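You operate a simulated robot arm through the tools that you are given. There is no shell and no other tool.

Carry out the task below with a simulated robot arm. There is one attempt and no reset: what you move stays moved.

Task
Set one eyelet in the grey straw hat and fit the red band.
Fine: leave the hat on the white dome and swing the red arm back. Where these are worked on the way, their far stop is far enough and under half their travel is too little: red arm.

The check looks at the end state, three seconds after you hand in, the way a careful person would. Anything else that was tipped, shoved, dropped, spilled or broken makes it a failure.

Robot
A 6-joint arm with a two-finger gripper, fixed in place. Base frame: the origin is on the floor under the middle of its stand, x ahead of it, y to its left, z up; the work surface is at about z = 860. Readings come in mm, degrees, newtons and seconds.
It reaches about 1417 mm from its shoulder. Its first joint turns from -166.0 to 166.0 degrees. Payload 3.43 kg.
The tool frame sits at the grasp point between the pads (the TCP): z along the fingers, y along the line on which they close. The tips reach 20 mm beyond it. The gripper opens to 190 mm; its body begins 248 mm behind the TCP.
Orientation is told as [roll, pitch, yaw] about the base's x, y, z axes, in that order, counted from this pose: with the fingers straight down and closing along the base's y, the tool's x points along the base's -x, its y along +y and its z along -z.

Tools
- The arm moves only by the tool jog_arm. Its arguments are lists of equal length, an entry for each row: "jaw": the opening in per cent of the stroke, from 0 (shut) to 100 (fully open); "offset": the shift along the tool's x, y, z in mm, a list of three; "angular": the turn, a rotation vector about the tool's x, y, z in degrees, a list of three. In form: {"jaw": [jaw, ...], "offset": [[x, y, z], ...], "angular": [[wx, wy, wz], ...]}. A call has 1 to 20 rows; each row shifts and turns the commanded pose from where the row before left it, along the tool's axes as they then stand. A row lasts 0.2 s, in which the tool goes at most 50 mm and 8.6 degrees; a call with a longer step from one row to the next is refused whole, and so is a gripper value outside its range. Where a pose cannot be reached the arm comes as near as it can. A force on the tool above 90 N (or 10 N above the force at the start of the call, whichever is more), or a blocked arm, ends the call early, and 0.2 s more pass. Each finger travels about 153 mm/s and halts on what it meets, pressing with about 38 N; the grip force reading is that of the motor and also rises with nothing between the fingers. The clock runs only during rows and for 0.2 s after the last one: add rows that do not move to give the fingers time. It gives the time, the measured TCP pose, the force on the tool (base axes), the opening and the grip force at its end, in the units of the frame above (readings bear some noise), with the torque about the TCP (base axes, N m) and any sound that the robot's microphone picked up.
- Cameras (640 x 400 px; columns grow to the right, rows downward): "scene" is fixed at [392.6, 653.5, 1696.3]; the picture's right is [-0.78, -0.62, 0.00], its down [-0.31, 0.39, -0.87] and it looks along [0.54, -0.68, -0.49] (base axes); focal length 317 px, centre (320, 200). "wrist" rides on the gripper at [70, -8, -288] in the tool frame; the picture's right is [0.12, 0.99, 0.00], its down [-0.96, 0.12, -0.25] and it looks along [-0.25, 0.03, 0.97] (tool axes); focal length 261 px, centre (320, 200). There is no depth. A picture from a camera that has moved, and an enlarged one, comes with that camera's place and axes in the base frame and with its lens. The place of the scene camera against the robot may be out by one fixed shift of up to 12 mm in any direction.
- get_image(camera): a new picture of that camera. It takes no simulated time.
- raise_lower(by): moves the trunk up (or, below 0, down) by that many mm; the arm rides with it, the base frame stays. It gives what a move gives, with no picture.
- inspect(camera, box): a new picture of the part [left, top, right, bottom] of that camera's present view, enlarged. It takes no simulated time.
- sign_off(): hands the job in; it is judged then, once.

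Nothing tells you positions but the pictures and the camera data. Unless the task says otherwise, let go and move clear before handing in.

The tools are called after "Emit:" as a command line: name --argument value ..., lists and objects as JSON in quotes. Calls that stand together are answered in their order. jog_arm: Moves the arm, as the interface text tells. Its arguments: {"type":"object","properties":{"jaw":{"type":"array","items":{"type":"number"}},"offset":{"type":"array","items":{"type":"array","items":{"type":"number"}}},"angular":{"type":"array","items":{"type":"array","items":{"type":"number"}}}},"required":["jaw","offset","angular"]} The other tools are called the same way: raise_lower (by) moves the trunk up or down; get_image (camera) takes a picture; inspect (camera, box) takes an enlarged picture of a part of a camera's view; sign_off () hands the job in.

At the start:

```text
time: 0.0
ee_pos: [667.2, -61.1, 1529.5]
tool_rot: [-0.1, 0.0, 0.0]
ft_force: [-0.5, 0.2, 0.1]
moment: [0.03, -0.02, 0.0]
width: 189.6
finger_force: 0.1
trunk travel left (down, up): [-350.0, 90.0]
```

scene: 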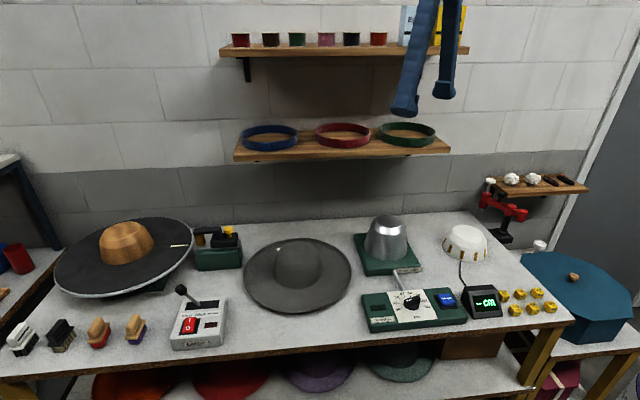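
wrist: 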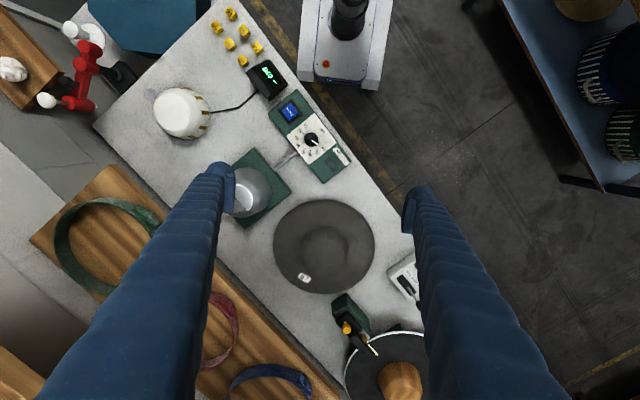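

I see a workbench with a grey straw hat in the middle, a metal hat block on a green base, a white dome with gold clips, a display, yellow pieces, a red tool on a right-hand shelf, and bands on a wall shelf. I'll look closer before moving anything.

Emit:
inspect --camera "scene" --box '[340, 170, 600, 340]'

Emit:
inspect --camera "scene" --box '[140, 200, 380, 360]'

Emit:
inspect --camera "scene" --box '[220, 110, 460, 170]'

Emit:
inspect --camera "wrist" --box '[0, 0, 320, 200]'

Emit:
inspect --camera "scene" --box '[0, 200, 240, 400]'

```text
2.35 times, centred on (470, 255) of scene
camera zoom: at [392.6, 653.5, 1696.3], right [-0.78, -0.62, 0.0], down [-0.31, 0.39, -0.87], along [0.54, -0.68, -0.49], focal length 746 px, centre (-33, 71)
```

zoom: 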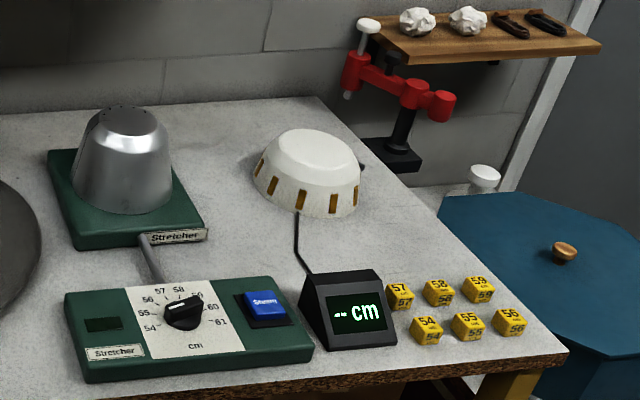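

```text
2.50 times, centred on (260, 280) of scene
camera zoom: at [392.6, 653.5, 1696.3], right [-0.78, -0.62, 0.0], down [-0.31, 0.39, -0.87], along [0.54, -0.68, -0.49], focal length 792 px, centre (470, 0)
```

zoom: 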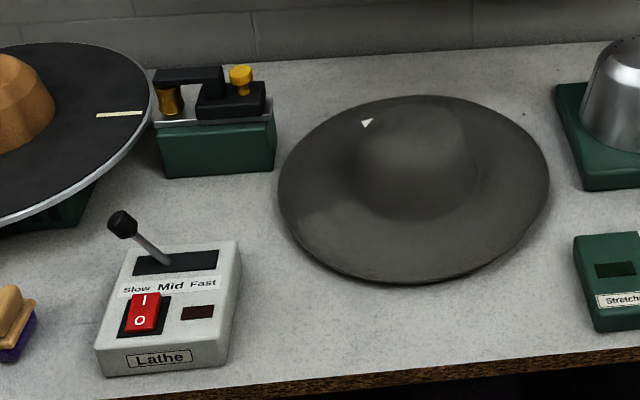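

```text
2.67 times, centred on (340, 140) of scene
camera zoom: at [392.6, 653.5, 1696.3], right [-0.78, -0.62, 0.0], down [-0.31, 0.39, -0.87], along [0.54, -0.68, -0.49], focal length 845 px, centre (267, 360)
```

zoom: 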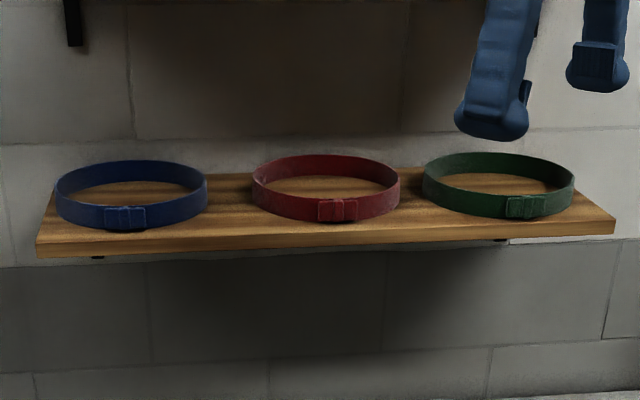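

```text
2.00 times, centred on (160, 100) of wrist
camera zoom: at [595.5, -69.9, 1817.0], right [-0.12, 0.99, 0.0], down [0.96, 0.12, 0.25], along [0.25, 0.03, -0.97], focal length 521 px, centre (640, 400)
```

zoom: 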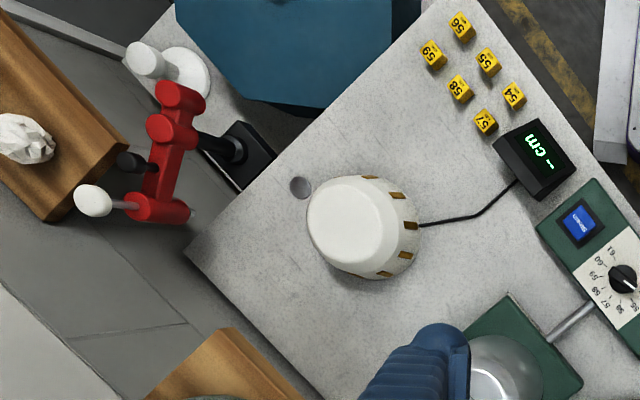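

```text
2.00 times, centred on (120, 300) of scene
camera zoom: at [392.6, 653.5, 1696.3], right [-0.78, -0.62, 0.0], down [-0.31, 0.39, -0.87], along [0.54, -0.68, -0.49], focal length 634 px, centre (720, 0)
```

zoom: 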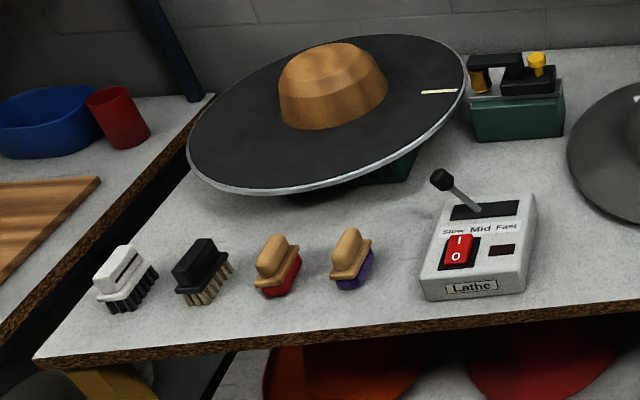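

The white dome sits near (580,-525) with its top around z≈957. The red arm on a black post stands near (600,-790), with a white knob and plunger on its end. I'll zoom in on the red arm, the dome and the hat mark.

Emit:
inspect --camera "scene" --box '[470, 165, 550, 245]'

Emit:
inspect --camera "wrist" --box '[20, 10, 160, 120]'

Emit:
inspect --camera "scene" --box '[430, 215, 500, 265]'

Emit:
inspect --camera "wrist" --box '[250, 180, 430, 310]'

Emit:
inspect --camera "scene" --box '[235, 225, 365, 320]'

Emit:
inspect --camera "wrist" --box '[130, 70, 240, 150]'

```text
5.00 times, centred on (510, 205) of scene
camera zoom: at [392.6, 653.5, 1696.3], right [-0.78, -0.62, 0.0], down [-0.31, 0.39, -0.87], along [0.54, -0.68, -0.49], focal length 1584 px, centre (-630, 175)
```

zoom: 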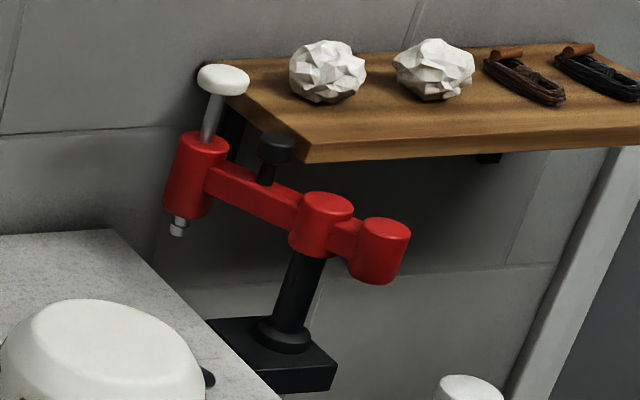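

```text
3.64 times, centred on (90, 65) of wrist
camera zoom: at [595.5, -69.9, 1817.0], right [-0.12, 0.99, 0.0], down [0.96, 0.12, 0.25], along [0.25, 0.03, -0.97], focal length 948 px, centre (1156, 691)
```

zoom: 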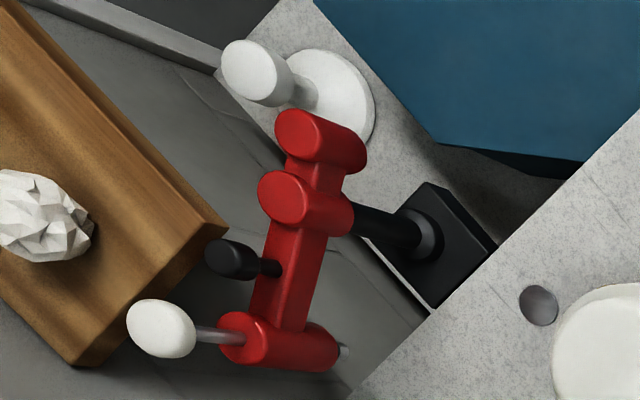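

```text
8.00 times, centred on (465, 240) of scene
camera zoom: at [392.6, 653.5, 1696.3], right [-0.78, -0.62, 0.0], down [-0.31, 0.39, -0.87], along [0.54, -0.68, -0.49], focal length 2535 px, centre (-840, -120)
```

zoom: 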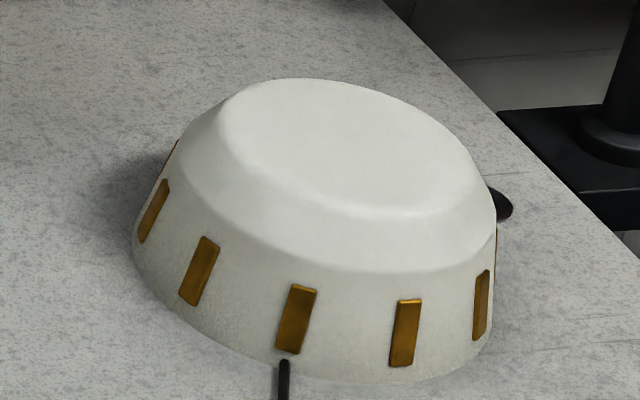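

```text
3.08 times, centred on (340, 245) of wrist
camera zoom: at [595.5, -69.9, 1817.0], right [-0.12, 0.99, 0.0], down [0.96, 0.12, 0.25], along [0.25, 0.03, -0.97], focal length 802 px, centre (258, 62)
```

zoom: 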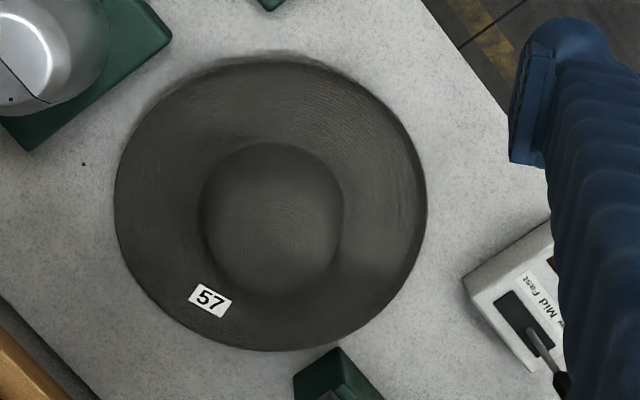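

```text
4.21 times, centred on (300, 272) of scene
camera zoom: at [392.6, 653.5, 1696.3], right [-0.78, -0.62, 0.0], down [-0.31, 0.39, -0.87], along [0.54, -0.68, -0.49], focal length 1334 px, centre (404, -105)
```

zoom: 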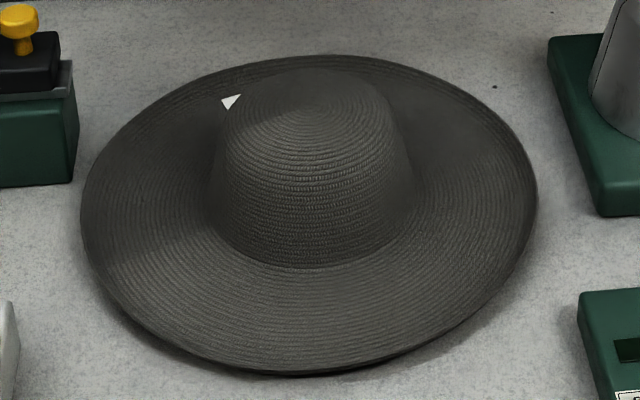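

```text
5.00 times, centred on (185, 110) of wrist
camera zoom: at [595.5, -69.9, 1817.0], right [-0.12, 0.99, 0.0], down [0.96, 0.12, 0.25], along [0.25, 0.03, -0.97], focal length 1303 px, centre (995, 650)
```

zoom: 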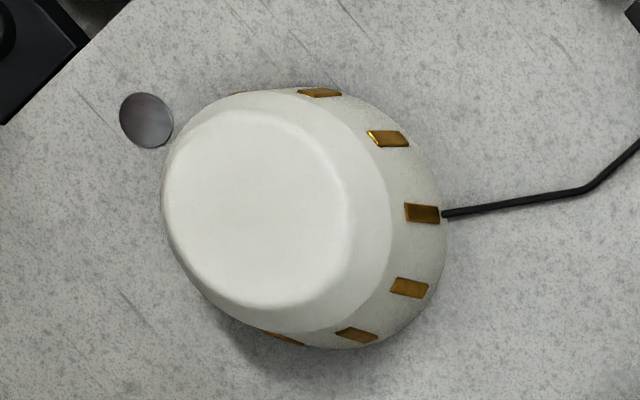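

The dome looks like a size gauge, the grey disc beside it an anvil, and the red arm an eyelet press that swings over that anvil. I'll move the gripper above that area, clear of the shelves, to see it from above.

Emit:
jog_arm --jaw '[100, 100, 100, 100, 100, 100, 100, 100, 100, 100]' --offset '[[6, -44, 8], [6, -44, 8], [6, -44, 8], [6, -44, 8], [6, -44, 8], [6, -44, 8], [6, -44, 8], [6, -44, 8], [6, -44, 8], [6, -44, 8]]' --angular '[[0, 0, 0], [0, 0, 0], [0, 0, 0], [0, 0, 0], [0, 0, 0], [0, 0, 0], [0, 0, 0], [0, 0, 0], [0, 0, 0], [0, 0, 0]]'

```text
time: 2.2
ee_pos: [606.2, -502.7, 1450.1]
tool_rot: [0.0, 0.1, 0.0]
ft_force: [-0.1, -0.2, 0.2]
moment: [0.16, 0.01, 0.0]
width: 190.2
finger_force: 0.0
trunk travel left (down, up): [-350.0, 90.0]
```

The move tracked well and the tool is now over the dome area. I'll take pictures from here.

Emit:
get_image --camera "wrist"

Emit:
get_image --camera "scene"

```text
taken
camera wrist: at [535.0, -511.9, 1737.2], right [-0.12, 0.99, 0.0], down [0.96, 0.11, 0.25], along [0.24, 0.03, -0.97], focal length 261 px, centre (320, 200)
```

wrist: 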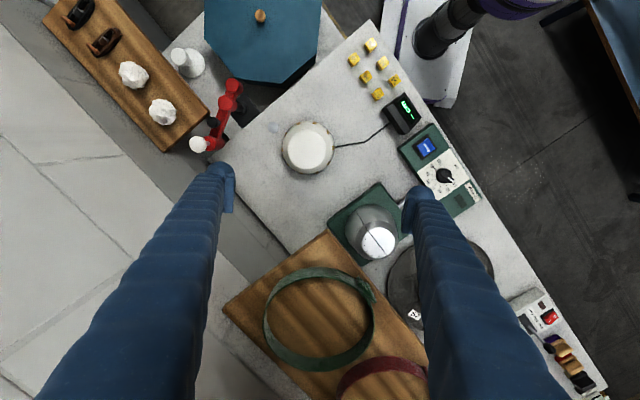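

```text
taken
```

scene: 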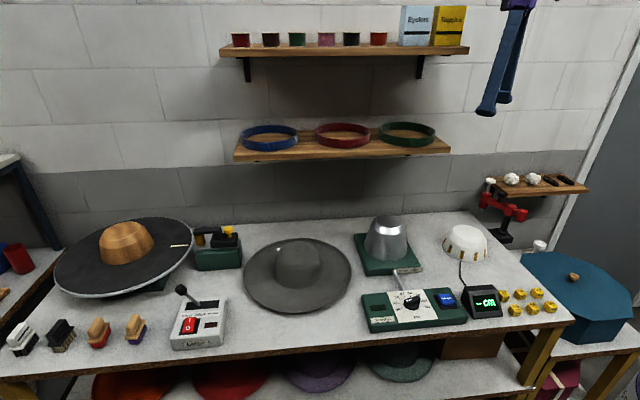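

The boxes on the upper shelf appear to be labelled. I'll zoom in on them and on the press.

Emit:
inspect --camera "scene" --box '[390, 0, 480, 60]'

Emit:
inspect --camera "wrist" --box '[140, 60, 260, 170]'

Emit:
inspect --camera "wrist" --box '[200, 210, 440, 400]'

Emit:
inspect --camera "wrist" --box '[250, 100, 370, 190]'

Emit:
inspect --camera "scene" --box '[220, 20, 400, 110]'

```text
6.67 times, centred on (435, 30) of scene
camera zoom: at [392.6, 653.5, 1696.3], right [-0.78, -0.62, 0.0], down [-0.31, 0.39, -0.87], along [0.54, -0.68, -0.49], focal length 2113 px, centre (-447, 1333)
```

zoom: 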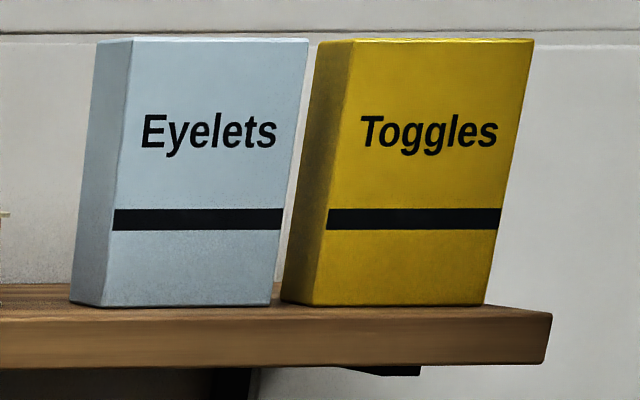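

```text
3.64 times, centred on (200, 115) of wrist
camera zoom: at [535.0, -511.9, 1737.2], right [-0.12, 0.99, 0.0], down [0.96, 0.11, 0.25], along [0.24, 0.03, -0.97], focal length 948 px, centre (756, 509)
```

zoom: 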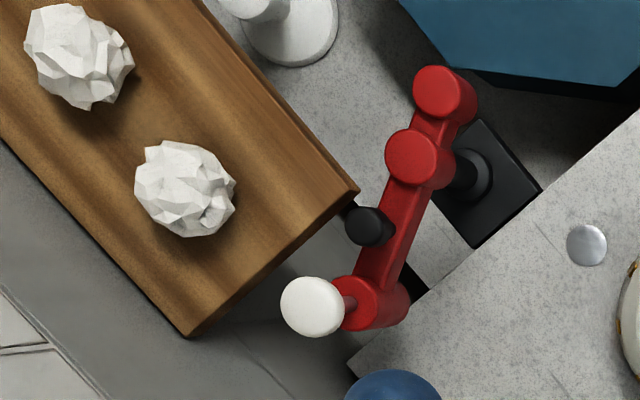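

```text
2.11 times, centred on (320, 305) of wrist
camera zoom: at [535.0, -511.9, 1737.2], right [-0.12, 0.99, 0.0], down [0.96, 0.11, 0.25], along [0.24, 0.03, -0.97], focal length 549 px, centre (320, -21)
```

zoom: 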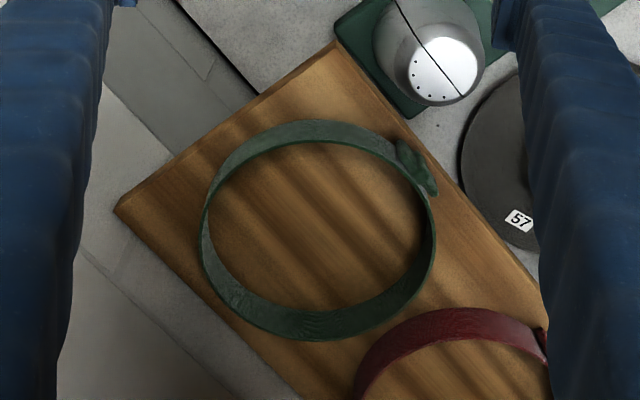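

```text
4.44 times, centred on (310, 145) of wrist
camera zoom: at [535.0, -511.9, 1737.2], right [-0.12, 0.99, 0.0], down [0.96, 0.11, 0.25], along [0.24, 0.03, -0.97], focal length 1158 px, centre (364, 444)
```

zoom: 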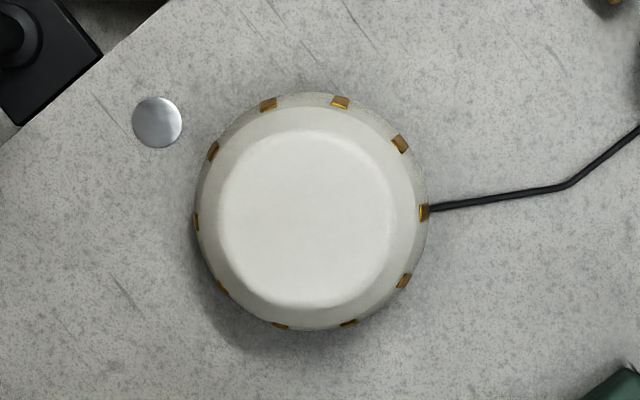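

```text
3.56 times, centred on (310, 65) of scene
camera zoom: at [392.6, 653.5, 1696.3], right [-0.78, -0.62, 0.0], down [-0.31, 0.39, -0.87], along [0.54, -0.68, -0.49], focal length 1127 px, centre (356, 680)
```

zoom: 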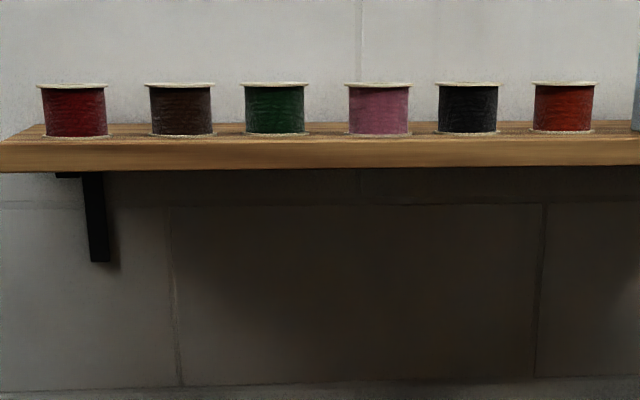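

Triangulating the two wrist views gives:
- Dome top about (589,-546,940).
- Anvil disc about (538,-664,862).
- Arm hub about (492,-771,1000).
- Black handle about (543,-786,1036).
- White press knob about (601,-808,1068).

Next I'll check the finger shape, then fly over the hat and bands.

Emit:
inspect --camera "wrist" --box '[180, 150, 260, 220]'

Emit:
inspect --camera "scene" --box '[460, 0, 560, 130]'

Emit:
jog_arm --jaw '[100, 100, 100, 100, 100, 100, 100, 100, 100, 100, 100, 100]' --offset '[[10, 40, -10], [0, 45, -10], [-20, 42, 0], [-25, 40, 0], [-28, 38, 0], [-28, 36, 0], [-28, 36, 0], [-28, 36, 0], [-28, 36, 0], [-28, 36, 0], [-28, 36, 0], [-28, 36, 0]]' --angular '[[0, 0, 0], [0, 0, 0], [0, 0, 0], [0, 0, 0], [0, 0, 0], [0, 0, 0], [0, 0, 0], [0, 0, 0], [0, 0, 0], [0, 0, 0], [0, 0, 0], [0, 0, 0]]'

```text
5.71 times, centred on (220, 185) of wrist
camera zoom: at [535.0, -511.9, 1737.2], right [-0.12, 0.99, 0.0], down [0.96, 0.11, 0.25], along [0.24, 0.03, -0.97], focal length 1489 px, centre (891, 286)
```

zoom: 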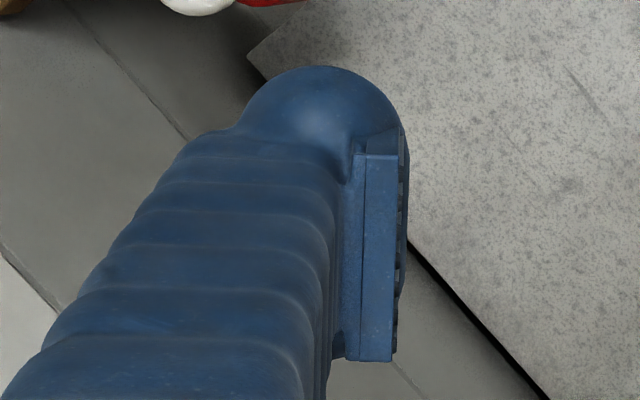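

```text
3.08 times, centred on (510, 65) of scene
camera zoom: at [392.6, 653.5, 1696.3], right [-0.78, -0.62, 0.0], down [-0.31, 0.39, -0.87], along [0.54, -0.68, -0.49], focal length 975 px, centre (-265, 615)
```

zoom: 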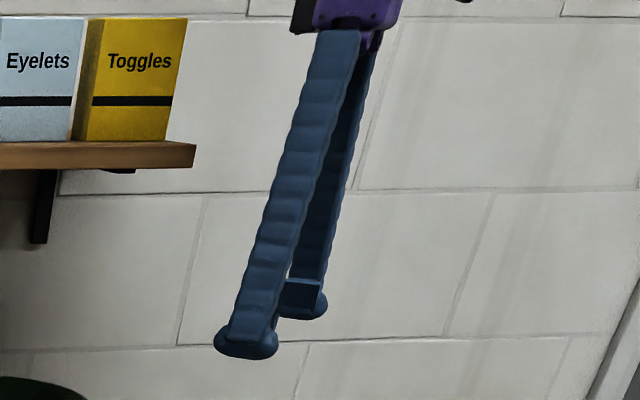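

```text
time: 4.8
ee_pos: [866.9, -42.8, 1466.0]
tool_rot: [0.0, 0.1, -0.1]
ft_force: [0.0, 0.4, -0.3]
moment: [-0.17, 0.15, -0.03]
width: 189.9
finger_force: 0.0
trunk travel left (down, up): [-350.0, 90.0]
```

Now I'm near the hat and bands; I'll look through the wrist camera.

Emit:
get_image --camera "wrist"

Emit:
inspect --camera "wrist" --box '[230, 100, 430, 225]'

Emit:
inspect --camera "scene" --box '[300, 110, 390, 160]'

```text
taken
camera wrist: at [797.7, -51.5, 1754.9], right [-0.12, 0.99, 0.0], down [0.96, 0.12, 0.24], along [0.24, 0.03, -0.97], focal length 261 px, centre (320, 200)
```

wrist: 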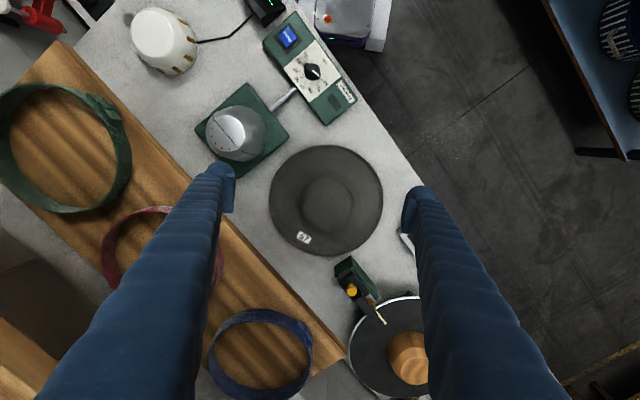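

```text
3.20 times, centred on (330, 162) of wrist
camera zoom: at [797.7, -51.5, 1754.9], right [-0.12, 0.99, 0.0], down [0.96, 0.12, 0.24], along [0.24, 0.03, -0.97], focal length 834 px, centre (288, 320)
```

zoom: 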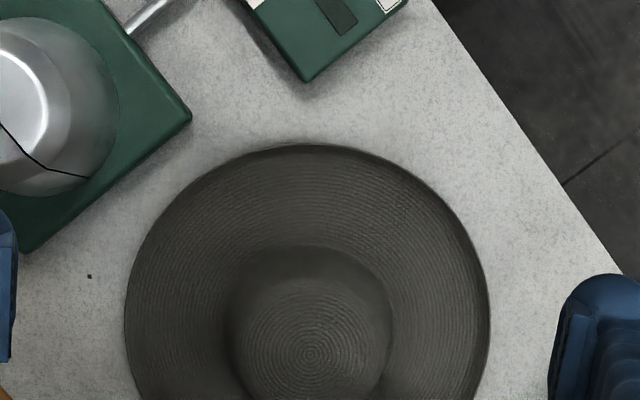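

```text
7.11 times, centred on (345, 135) of scene
camera zoom: at [392.6, 653.5, 1696.3], right [-0.78, -0.62, 0.0], down [-0.31, 0.39, -0.87], along [0.54, -0.68, -0.49], focal length 2254 px, centre (142, 662)
```

zoom: 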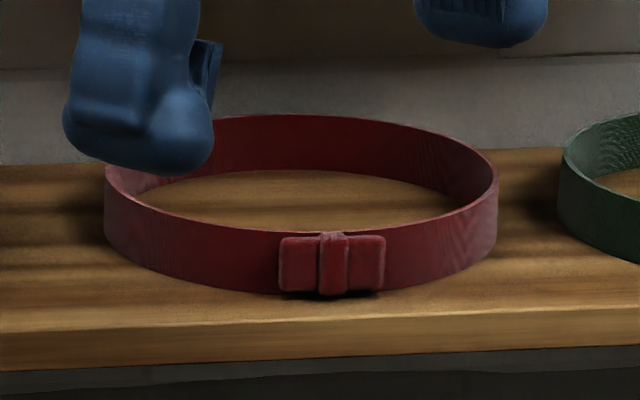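

The red band has a box-like bow facing the room, which makes a good grip point. I'll zoom in on the hat for its exact centre.

Emit:
inspect --camera "wrist" --box '[246, 140, 406, 260]'

Emit:
inspect --camera "wrist" --box '[80, 60, 260, 340]'

Emit:
inspect --camera "scene" --box '[220, 0, 480, 170]'

```text
3.33 times, centred on (326, 200) of wrist
camera zoom: at [797.7, -51.5, 1754.9], right [-0.12, 0.99, 0.0], down [0.96, 0.12, 0.24], along [0.24, 0.03, -0.97], focal length 869 px, centre (300, 200)
```

zoom: 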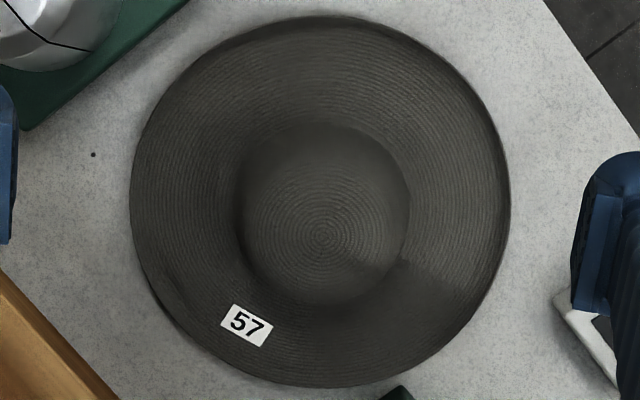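

```text
1.43 times, centred on (170, 200) of wrist
camera zoom: at [797.7, -51.5, 1754.9], right [-0.12, 0.99, 0.0], down [0.96, 0.12, 0.24], along [0.24, 0.03, -0.97], focal length 372 px, centre (534, 200)
```

zoom: 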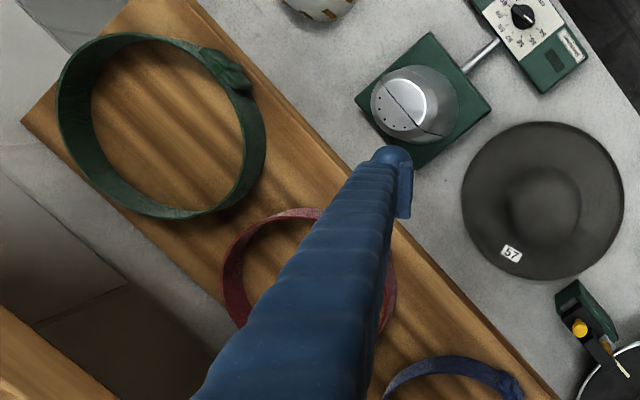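

```text
2.35 times, centred on (350, 85) of scene
camera zoom: at [392.6, 653.5, 1696.3], right [-0.78, -0.62, 0.0], down [-0.31, 0.39, -0.87], along [0.54, -0.68, -0.49], focal length 746 px, centre (249, 471)
```

zoom: 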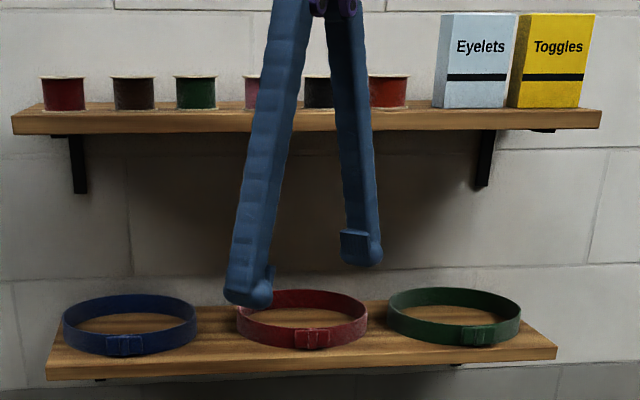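

The hat's brim centre is near (1030,0) and the crown is about 165 mm wide. I'll move above it and turn the gripper 45° so it closes parallel to the wall shelf, then come down for a closer look.

Emit:
jog_arm --jaw '[100, 100, 100, 100, 100, 100, 100, 100, 100, 100, 100, 100]' --offset '[[-41, 11, 16], [-41, 11, 16], [-41, 11, 16], [-41, 11, 16], [0, 0, 0], [0, 0, 0], [0, 0, 0], [0, 0, 0], [0, 0, 0], [0, 0, 0], [0, 0, 45], [0, 0, 45]]' --angular '[[0, 0, 0], [0, 0, 0], [0, 0, 0], [0, 0, 0], [0, 0, 7.5], [0, 0, 7.5], [0, 0, 7.5], [0, 0, 7.5], [0, 0, 7.5], [0, 0, 7.5], [0, 0, 0], [0, 0, 0]]'

Emit:
get_image --camera "wrist"

Emit:
get_image --camera "scene"

```text
time: 7.4
ee_pos: [936.7, -7.7, 1298.7]
tool_rot: [-0.1, -0.1, -45.1]
ft_force: [0.4, -1.2, -0.2]
moment: [0.01, 0.06, -0.02]
width: 190.1
finger_force: 0.1
out of reach, approached as far as the arm can: row 1, 2, 3, 4
trunk travel left (down, up): [-350.0, 90.0]
```

```text
taken
camera wrist: at [882.1, 36.1, 1586.5], right [0.62, 0.79, 0.0], down [0.76, -0.6, 0.25], along [0.19, -0.15, -0.97], focal length 261 px, centre (320, 200)
```

wrist: 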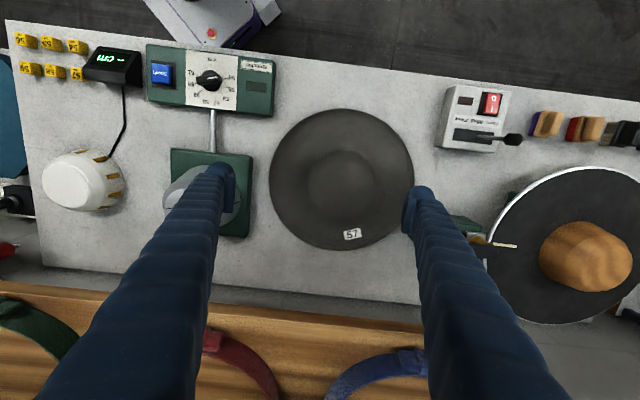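

```text
taken
```

scene: 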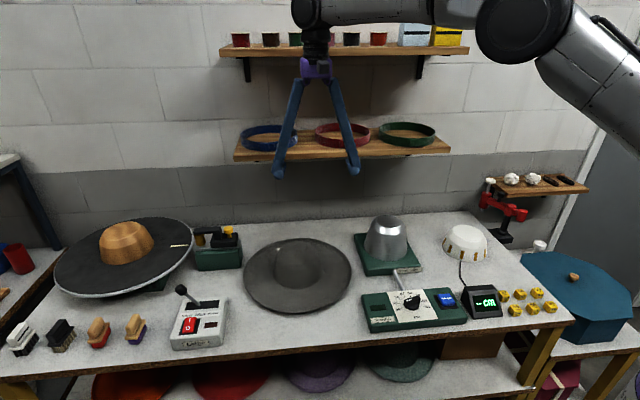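

The reach was limited while high, so I'll descend first and then move over the hat.

Emit:
jog_arm --jaw '[100, 100, 100, 100, 100, 100]' --offset '[[0, 0, 48], [0, 0, 48], [0, 0, 44], [-31, 36, 0], [-31, 36, 0], [0, 0, 0]]' --angular '[[0, 0, 0], [0, 0, 0], [0, 0, 0], [0, 0, 0], [0, 0, 0], [0, 0, 0]]'

Emit:
get_image --camera "wrist"

Emit:
get_image --camera "scene"

```text
time: 8.8
ee_pos: [1012.2, -1.5, 1159.0]
tool_rot: [0.1, -0.1, -44.9]
ft_force: [-0.2, -0.3, 1.2]
moment: [-0.02, -0.12, 0.03]
width: 190.3
finger_force: 0.0
out of reach, approached as far as the arm can: row 5
trunk travel left (down, up): [-350.0, 90.0]
```

```text
taken
camera wrist: at [955.1, 41.9, 1448.7], right [0.62, 0.79, 0.0], down [0.76, -0.6, 0.25], along [0.2, -0.15, -0.97], focal length 261 px, centre (320, 200)
```

wrist: 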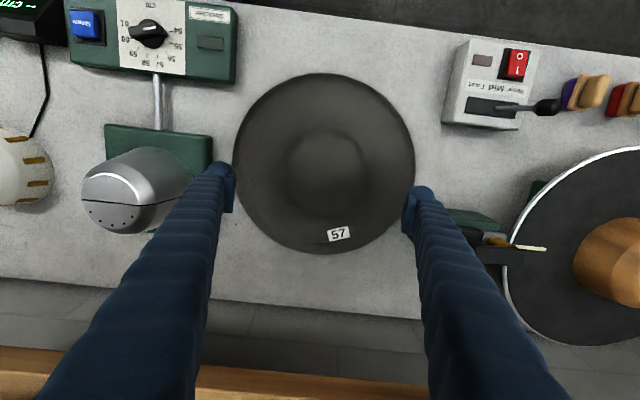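

```text
taken
```

scene: 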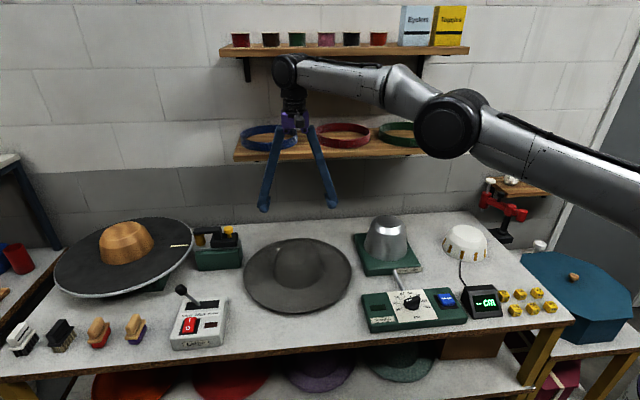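

The arm is near its reach limit here. I'll measure the hat centre precisely from this closer view.

Emit:
inspect --camera "wrist" --box '[220, 60, 430, 260]'

Emit:
inspect --camera "wrist" --box '[270, 110, 390, 220]'

Emit:
inspect --camera "scene" --box '[235, 225, 365, 320]'

```text
2.00 times, centred on (325, 160) of wrist
camera zoom: at [955.1, 41.9, 1448.7], right [0.62, 0.79, 0.0], down [0.76, -0.6, 0.25], along [0.2, -0.15, -0.97], focal length 521 px, centre (310, 280)
```

zoom: 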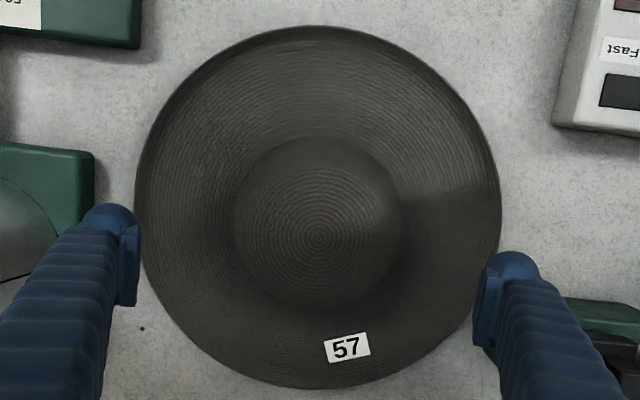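

```text
3.64 times, centred on (330, 165) of wrist
camera zoom: at [955.1, 41.9, 1448.7], right [0.62, 0.79, 0.0], down [0.76, -0.6, 0.25], along [0.2, -0.15, -0.97], focal length 948 px, centre (284, 327)
```

zoom: 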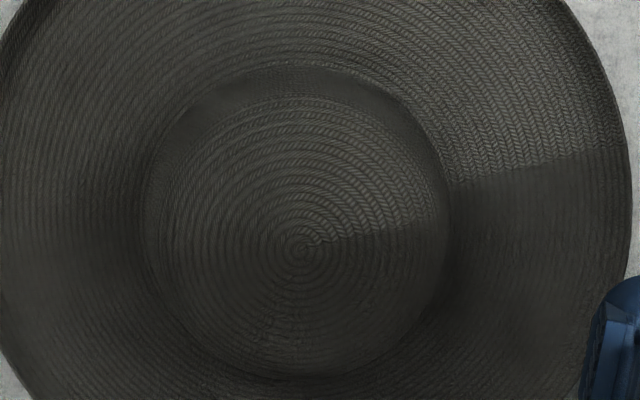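

```text
4.21 times, centred on (300, 272) of scene
camera zoom: at [392.6, 653.5, 1696.3], right [-0.78, -0.62, 0.0], down [-0.31, 0.39, -0.87], along [0.54, -0.68, -0.49], focal length 1334 px, centre (404, -105)
```

zoom: 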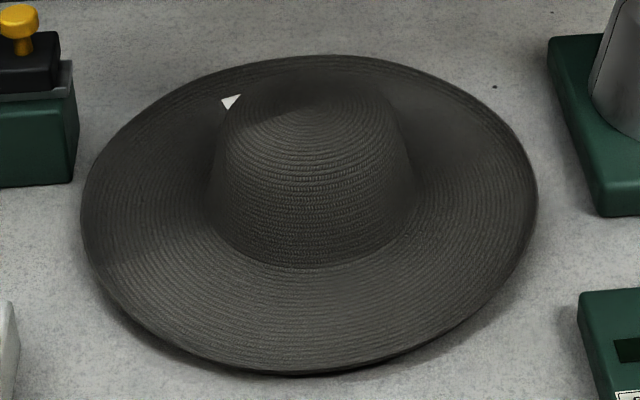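

The hat crown is centred near (1025,-1). Its top is at z≈980 and the brim at about 875. I'll come down to just above the crown and correct laterally.

Emit:
jog_arm --jaw '[100, 100, 100, 100, 100, 100]' --offset '[[0, 0, 40], [0, 0, 40], [0, 0, 40], [-4.5, 4.5, 0], [-4.2, 4.9, 5], [0, 0, 0]]' --angular '[[0, 0, 0], [0, 0, 0], [0, 0, 0], [0, 0, 0], [0, 0, 0], [0, 0, 0]]'

Emit:
get_image --camera "wrist"

Emit:
get_image --camera "scene"

```text
time: 10.2
ee_pos: [1026.6, -1.1, 1033.6]
tool_rot: [0.1, 0.0, -45.0]
ft_force: [-0.8, -0.1, 0.6]
moment: [-0.02, 0.02, 0.01]
width: 189.8
finger_force: 0.1
trunk travel left (down, up): [-350.0, 90.0]
```

```text
taken
camera wrist: at [969.4, 42.8, 1321.5], right [0.62, 0.79, 0.0], down [0.76, -0.6, 0.25], along [0.19, -0.15, -0.97], focal length 261 px, centre (320, 200)
```

wrist: 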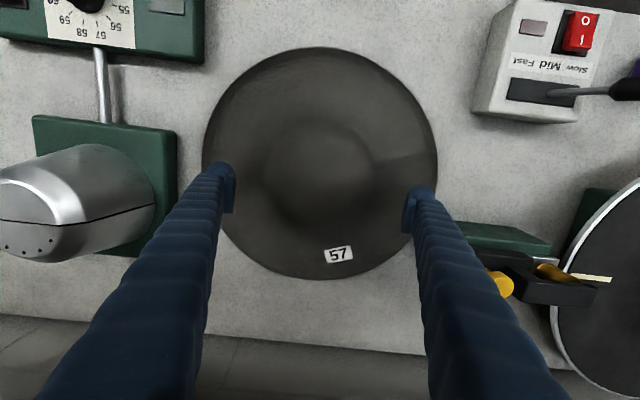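

```text
taken
```

scene: 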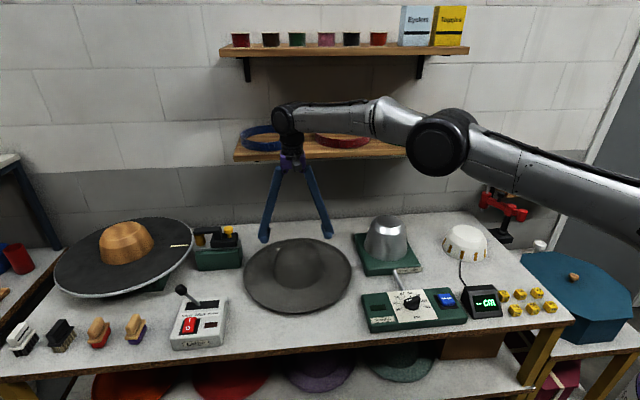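

Emit:
inspect --camera "wrist" --box '[240, 90, 400, 230]'

Emit:
inspect --camera "scene" --box '[230, 90, 370, 290]'

```text
2.86 times, centred on (320, 160) of wrist
camera zoom: at [969.4, 42.8, 1321.5], right [0.62, 0.79, 0.0], down [0.76, -0.6, 0.25], along [0.19, -0.15, -0.97], focal length 745 px, centre (320, 314)
```

zoom: 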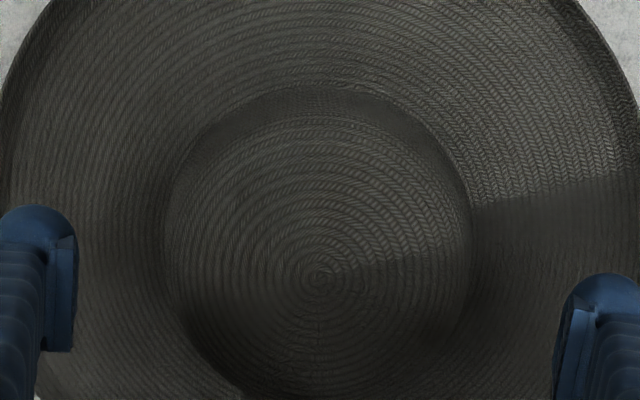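

```text
2.00 times, centred on (300, 190) of scene
camera zoom: at [392.6, 653.5, 1696.3], right [-0.78, -0.62, 0.0], down [-0.31, 0.39, -0.87], along [0.54, -0.68, -0.49], focal length 634 px, centre (360, 220)
```

zoom: 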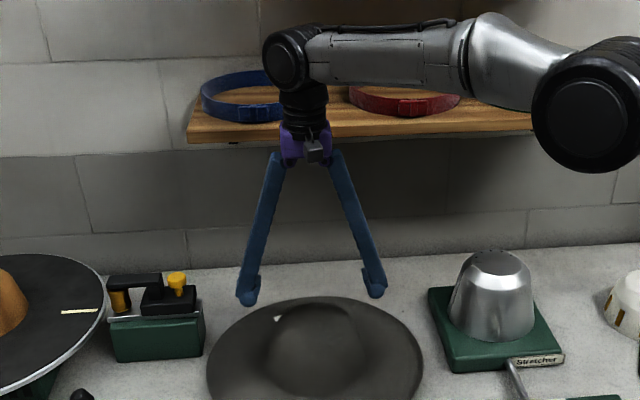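

The gripper is centred over the crown to within a millimetre or two. I'll go down around it.

Emit:
jog_arm --jaw '[100, 100, 100, 100]' --offset '[[0, 0, 40], [0, 0, 40], [0, 0, 35], [0, 0, 0]]' --angular '[[0, 0, 0], [0, 0, 0], [0, 0, 0], [0, 0, 0]]'

Emit:
get_image --camera "wrist"

Emit:
inspect --camera "scene" --box '[230, 160, 370, 320]'

```text
time: 11.2
ee_pos: [1024.8, -1.1, 918.7]
tool_rot: [0.1, 0.0, -44.9]
ft_force: [-1.0, 0.2, 0.7]
moment: [-0.02, 0.03, -0.02]
width: 189.9
finger_force: 0.1
trunk travel left (down, up): [-350.0, 90.0]
```

```text
taken
camera wrist: at [969.3, 42.6, 1206.6], right [0.62, 0.79, 0.0], down [0.76, -0.6, 0.25], along [0.19, -0.15, -0.97], focal length 261 px, centre (320, 200)
```

wrist: 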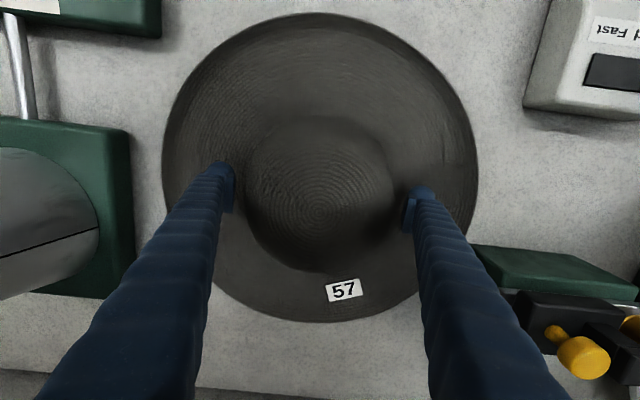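

```text
2.50 times, centred on (300, 240) of scene
camera zoom: at [392.6, 653.5, 1696.3], right [-0.78, -0.62, 0.0], down [-0.31, 0.39, -0.87], along [0.54, -0.68, -0.49], focal length 792 px, centre (370, 100)
```

zoom: 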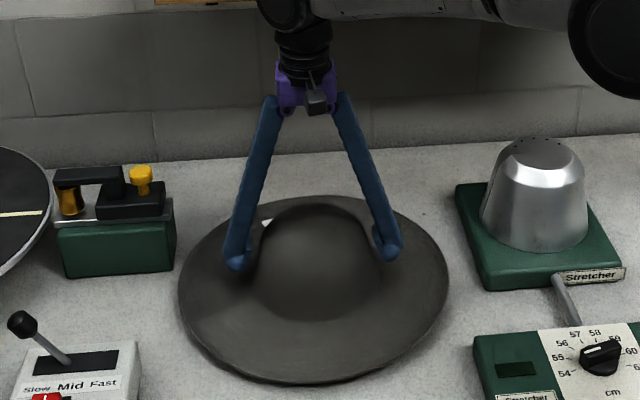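

The fingers straddle the crown, and I'll close on it now.

Emit:
jog_arm --jaw '[100, 85, 70, 60, 60, 60]' --offset '[[0, 0, 5], [0, 0, 0], [0, 0, 0], [0, 0, 0], [0, 0, 0], [0, 0, 0]]' --angular '[[0, 0, 0], [0, 0, 0], [0, 0, 0], [0, 0, 0], [0, 0, 0], [0, 0, 0]]'

Emit:
get_image --camera "wrist"

Emit:
inspect --camera "scene" --box '[230, 160, 370, 320]'

```text
time: 12.6
ee_pos: [1024.7, -1.3, 915.4]
tool_rot: [0.1, 0.0, -45.0]
ft_force: [-1.2, -2.2, 1.7]
moment: [-0.23, 0.14, -0.2]
width: 172.6
finger_force: 38.2
trunk travel left (down, up): [-350.0, 90.0]
```

```text
taken
camera wrist: at [969.4, 42.4, 1201.4], right [0.62, 0.79, 0.0], down [0.76, -0.6, 0.25], along [0.19, -0.15, -0.97], focal length 261 px, centre (320, 200)
```

wrist: 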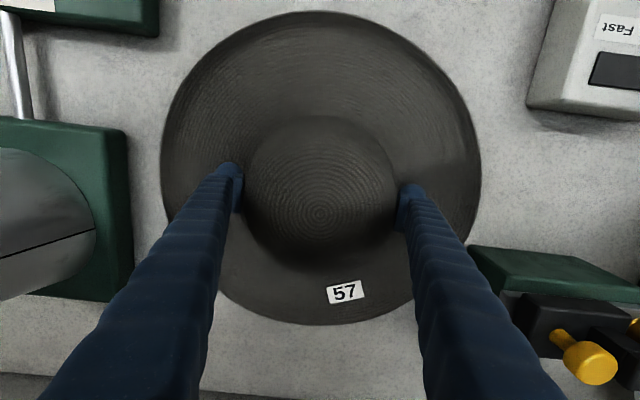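

```text
2.50 times, centred on (300, 240) of scene
camera zoom: at [392.6, 653.5, 1696.3], right [-0.78, -0.62, 0.0], down [-0.31, 0.39, -0.87], along [0.54, -0.68, -0.49], focal length 792 px, centre (370, 100)
```

zoom: 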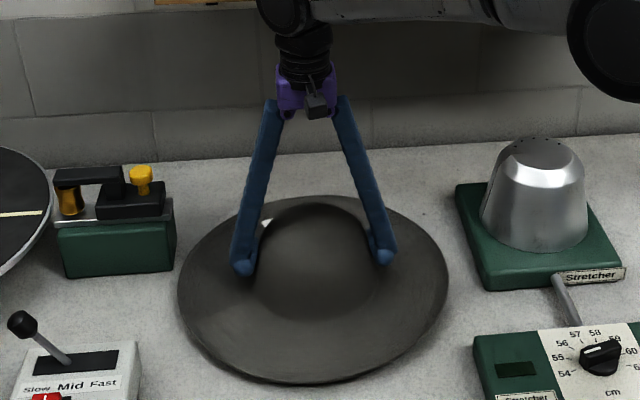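

The hat is gripped at 172.6 mm with 38 N. I'll lift it slowly and check it comes along.

Emit:
jog_arm --jaw '[50, 50, 50, 50]' --offset '[[0, 0, -10], [0, 0, -20], [0, 0, -20], [0, 0, 0]]' --angular '[[0, 0, 0], [0, 0, 0], [0, 0, 0], [0, 0, 0]]'

Emit:
get_image --camera "wrist"

Emit:
inspect --camera "scene" --box '[230, 160, 370, 320]'

```text
time: 13.6
ee_pos: [1025.5, -1.2, 961.7]
tool_rot: [-0.1, 0.1, -45.1]
ft_force: [0.2, 0.4, -1.2]
moment: [-0.03, 0.03, 0.01]
width: 172.1
finger_force: 38.5
trunk travel left (down, up): [-350.0, 90.0]
```

```text
taken
camera wrist: at [969.7, 42.6, 1251.0], right [0.62, 0.79, 0.0], down [0.76, -0.6, 0.25], along [0.19, -0.15, -0.97], focal length 261 px, centre (320, 200)
```

wrist: 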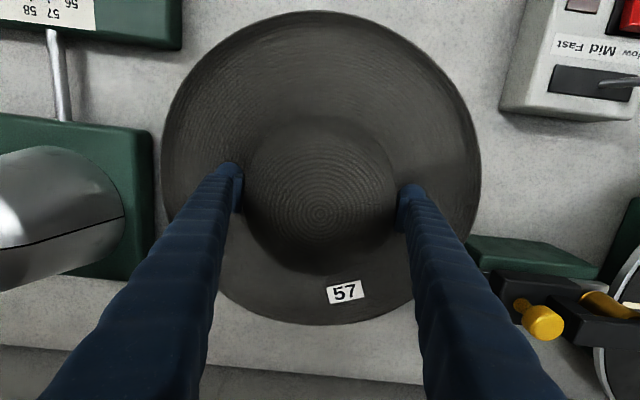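

```text
2.50 times, centred on (300, 240) of scene
camera zoom: at [392.6, 653.5, 1696.3], right [-0.78, -0.62, 0.0], down [-0.31, 0.39, -0.87], along [0.54, -0.68, -0.49], focal length 792 px, centre (370, 100)
```

zoom: 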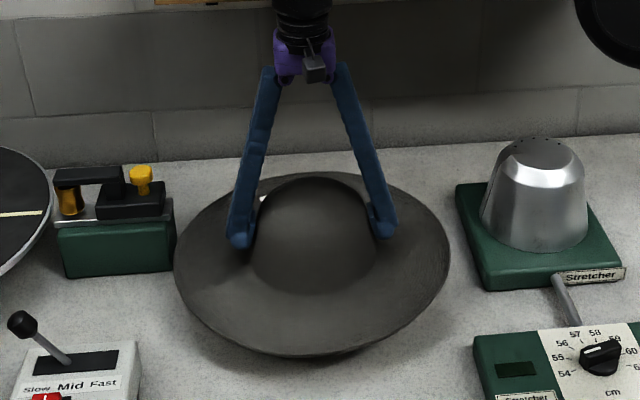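

The hat lifted level and is held firmly. I'll carry it high, in front of the shelf, towards the dome.

Emit:
jog_arm --jaw '[50, 50, 50, 50, 50, 50, 50, 50, 50, 50, 50, 50, 50, 50, 50, 50, 50, 50, 50, 50]' --offset '[[0, 0, -24], [0, 0, -24], [6.5, -28.9, -22], [6.5, -28.9, -22], [6.5, -28.9, -22], [6.5, -28.9, -22], [6.5, -28.9, -22], [0, -38.3, 0], [0, -38.3, 0], [0, -38.3, 0], [0, -38.3, 0], [0, -38.3, 0], [0, -38.3, 0], [0, -38.3, 0], [0, -38.3, 0], [0, -38.3, 0], [0, -38.3, 0], [0, -38.3, 0], [0, -38.3, 0], [0, 0, 0]]' --angular '[[0, 0, 0], [0, 0, 0], [0, 0, 0], [0, 0, 0], [0, 0, 0], [0, 0, 0], [0, 0, 0], [0, 0, 0], [0, 0, 0], [0, 0, 0], [0, 0, 0], [0, 0, 0], [0, 0, 0], [0, 0, 0], [0, 0, 0], [0, 0, 0], [0, 0, 0], [0, 0, 0], [0, 0, 0], [0, 0, 0]]'

Emit:
get_image --camera "wrist"

Emit:
get_image --camera "scene"

```text
time: 17.8
ee_pos: [576.4, -405.0, 1122.0]
tool_rot: [0.0, 0.0, -45.0]
ft_force: [0.5, -0.2, -0.4]
moment: [0.0, 0.05, 0.0]
width: 172.5
finger_force: 37.8
trunk travel left (down, up): [-350.0, 90.0]
```

```text
taken
camera wrist: at [519.9, -361.9, 1409.4], right [0.62, 0.79, 0.0], down [0.76, -0.6, 0.25], along [0.19, -0.15, -0.97], focal length 261 px, centre (320, 200)
```

wrist: 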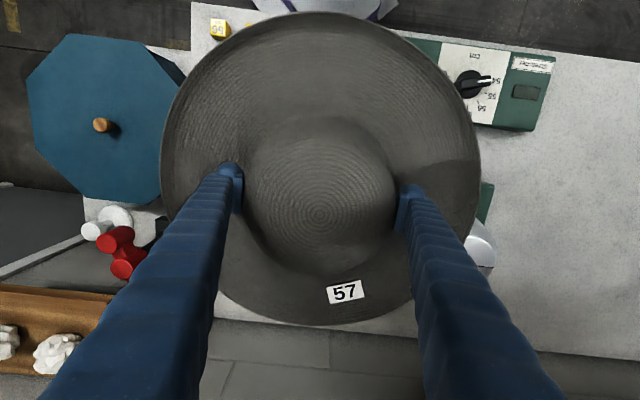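

```text
taken
```

scene: 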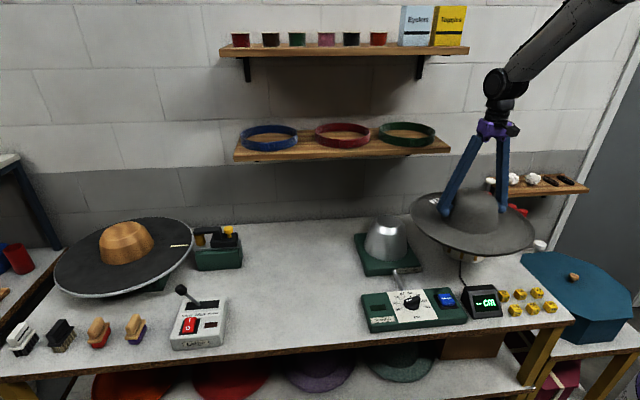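

The hat is now beside the dome. I'll move it above the dome and start down carefully.

Emit:
jog_arm --jaw '[50, 50, 50, 50, 50, 50, 50, 50]' --offset '[[-27.1, -22.7, 0], [-27.1, -22.7, 0], [-27.1, -22.7, 0], [-27.1, -22.7, 0], [0, 0, 30], [0, 0, 30], [0, 0, 30], [0, 0, 0]]' --angular '[[0, 0, 0], [0, 0, 0], [0, 0, 0], [0, 0, 0], [0, 0, 0], [0, 0, 0], [0, 0, 0], [0, 0, 0]]'

Emit:
get_image --camera "wrist"

Emit:
get_image --camera "scene"

Emit:
inspect --camera "scene" --box '[400, 170, 560, 290]'

```text
time: 19.6
ee_pos: [586.3, -545.9, 1032.8]
tool_rot: [0.0, -0.1, -45.0]
ft_force: [0.0, -1.0, -0.7]
moment: [0.03, -0.04, 0.03]
width: 172.4
finger_force: 38.0
trunk travel left (down, up): [-350.0, 90.0]
```

```text
taken
camera wrist: at [530.4, -502.2, 1319.8], right [0.62, 0.79, 0.0], down [0.76, -0.6, 0.25], along [0.19, -0.15, -0.97], focal length 261 px, centre (320, 200)
```

wrist: 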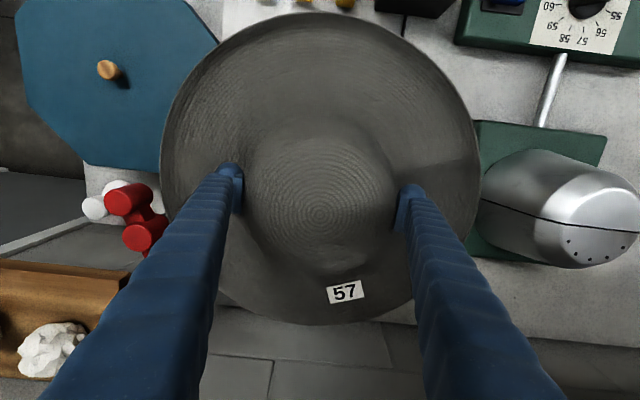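

```text
taken
```

scene: 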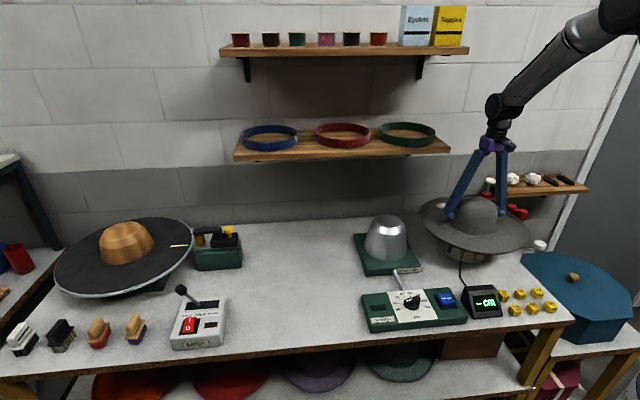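

```text
3.33 times, centred on (480, 230) of scene
camera zoom: at [392.6, 653.5, 1696.3], right [-0.78, -0.62, 0.0], down [-0.31, 0.39, -0.87], along [0.54, -0.68, -0.49], focal length 1056 px, centre (-213, 100)
```

zoom: 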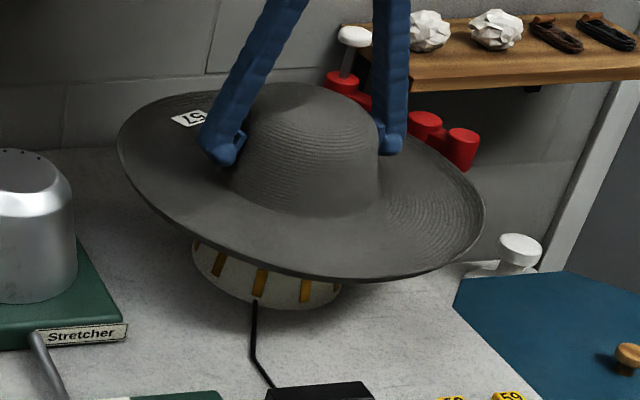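

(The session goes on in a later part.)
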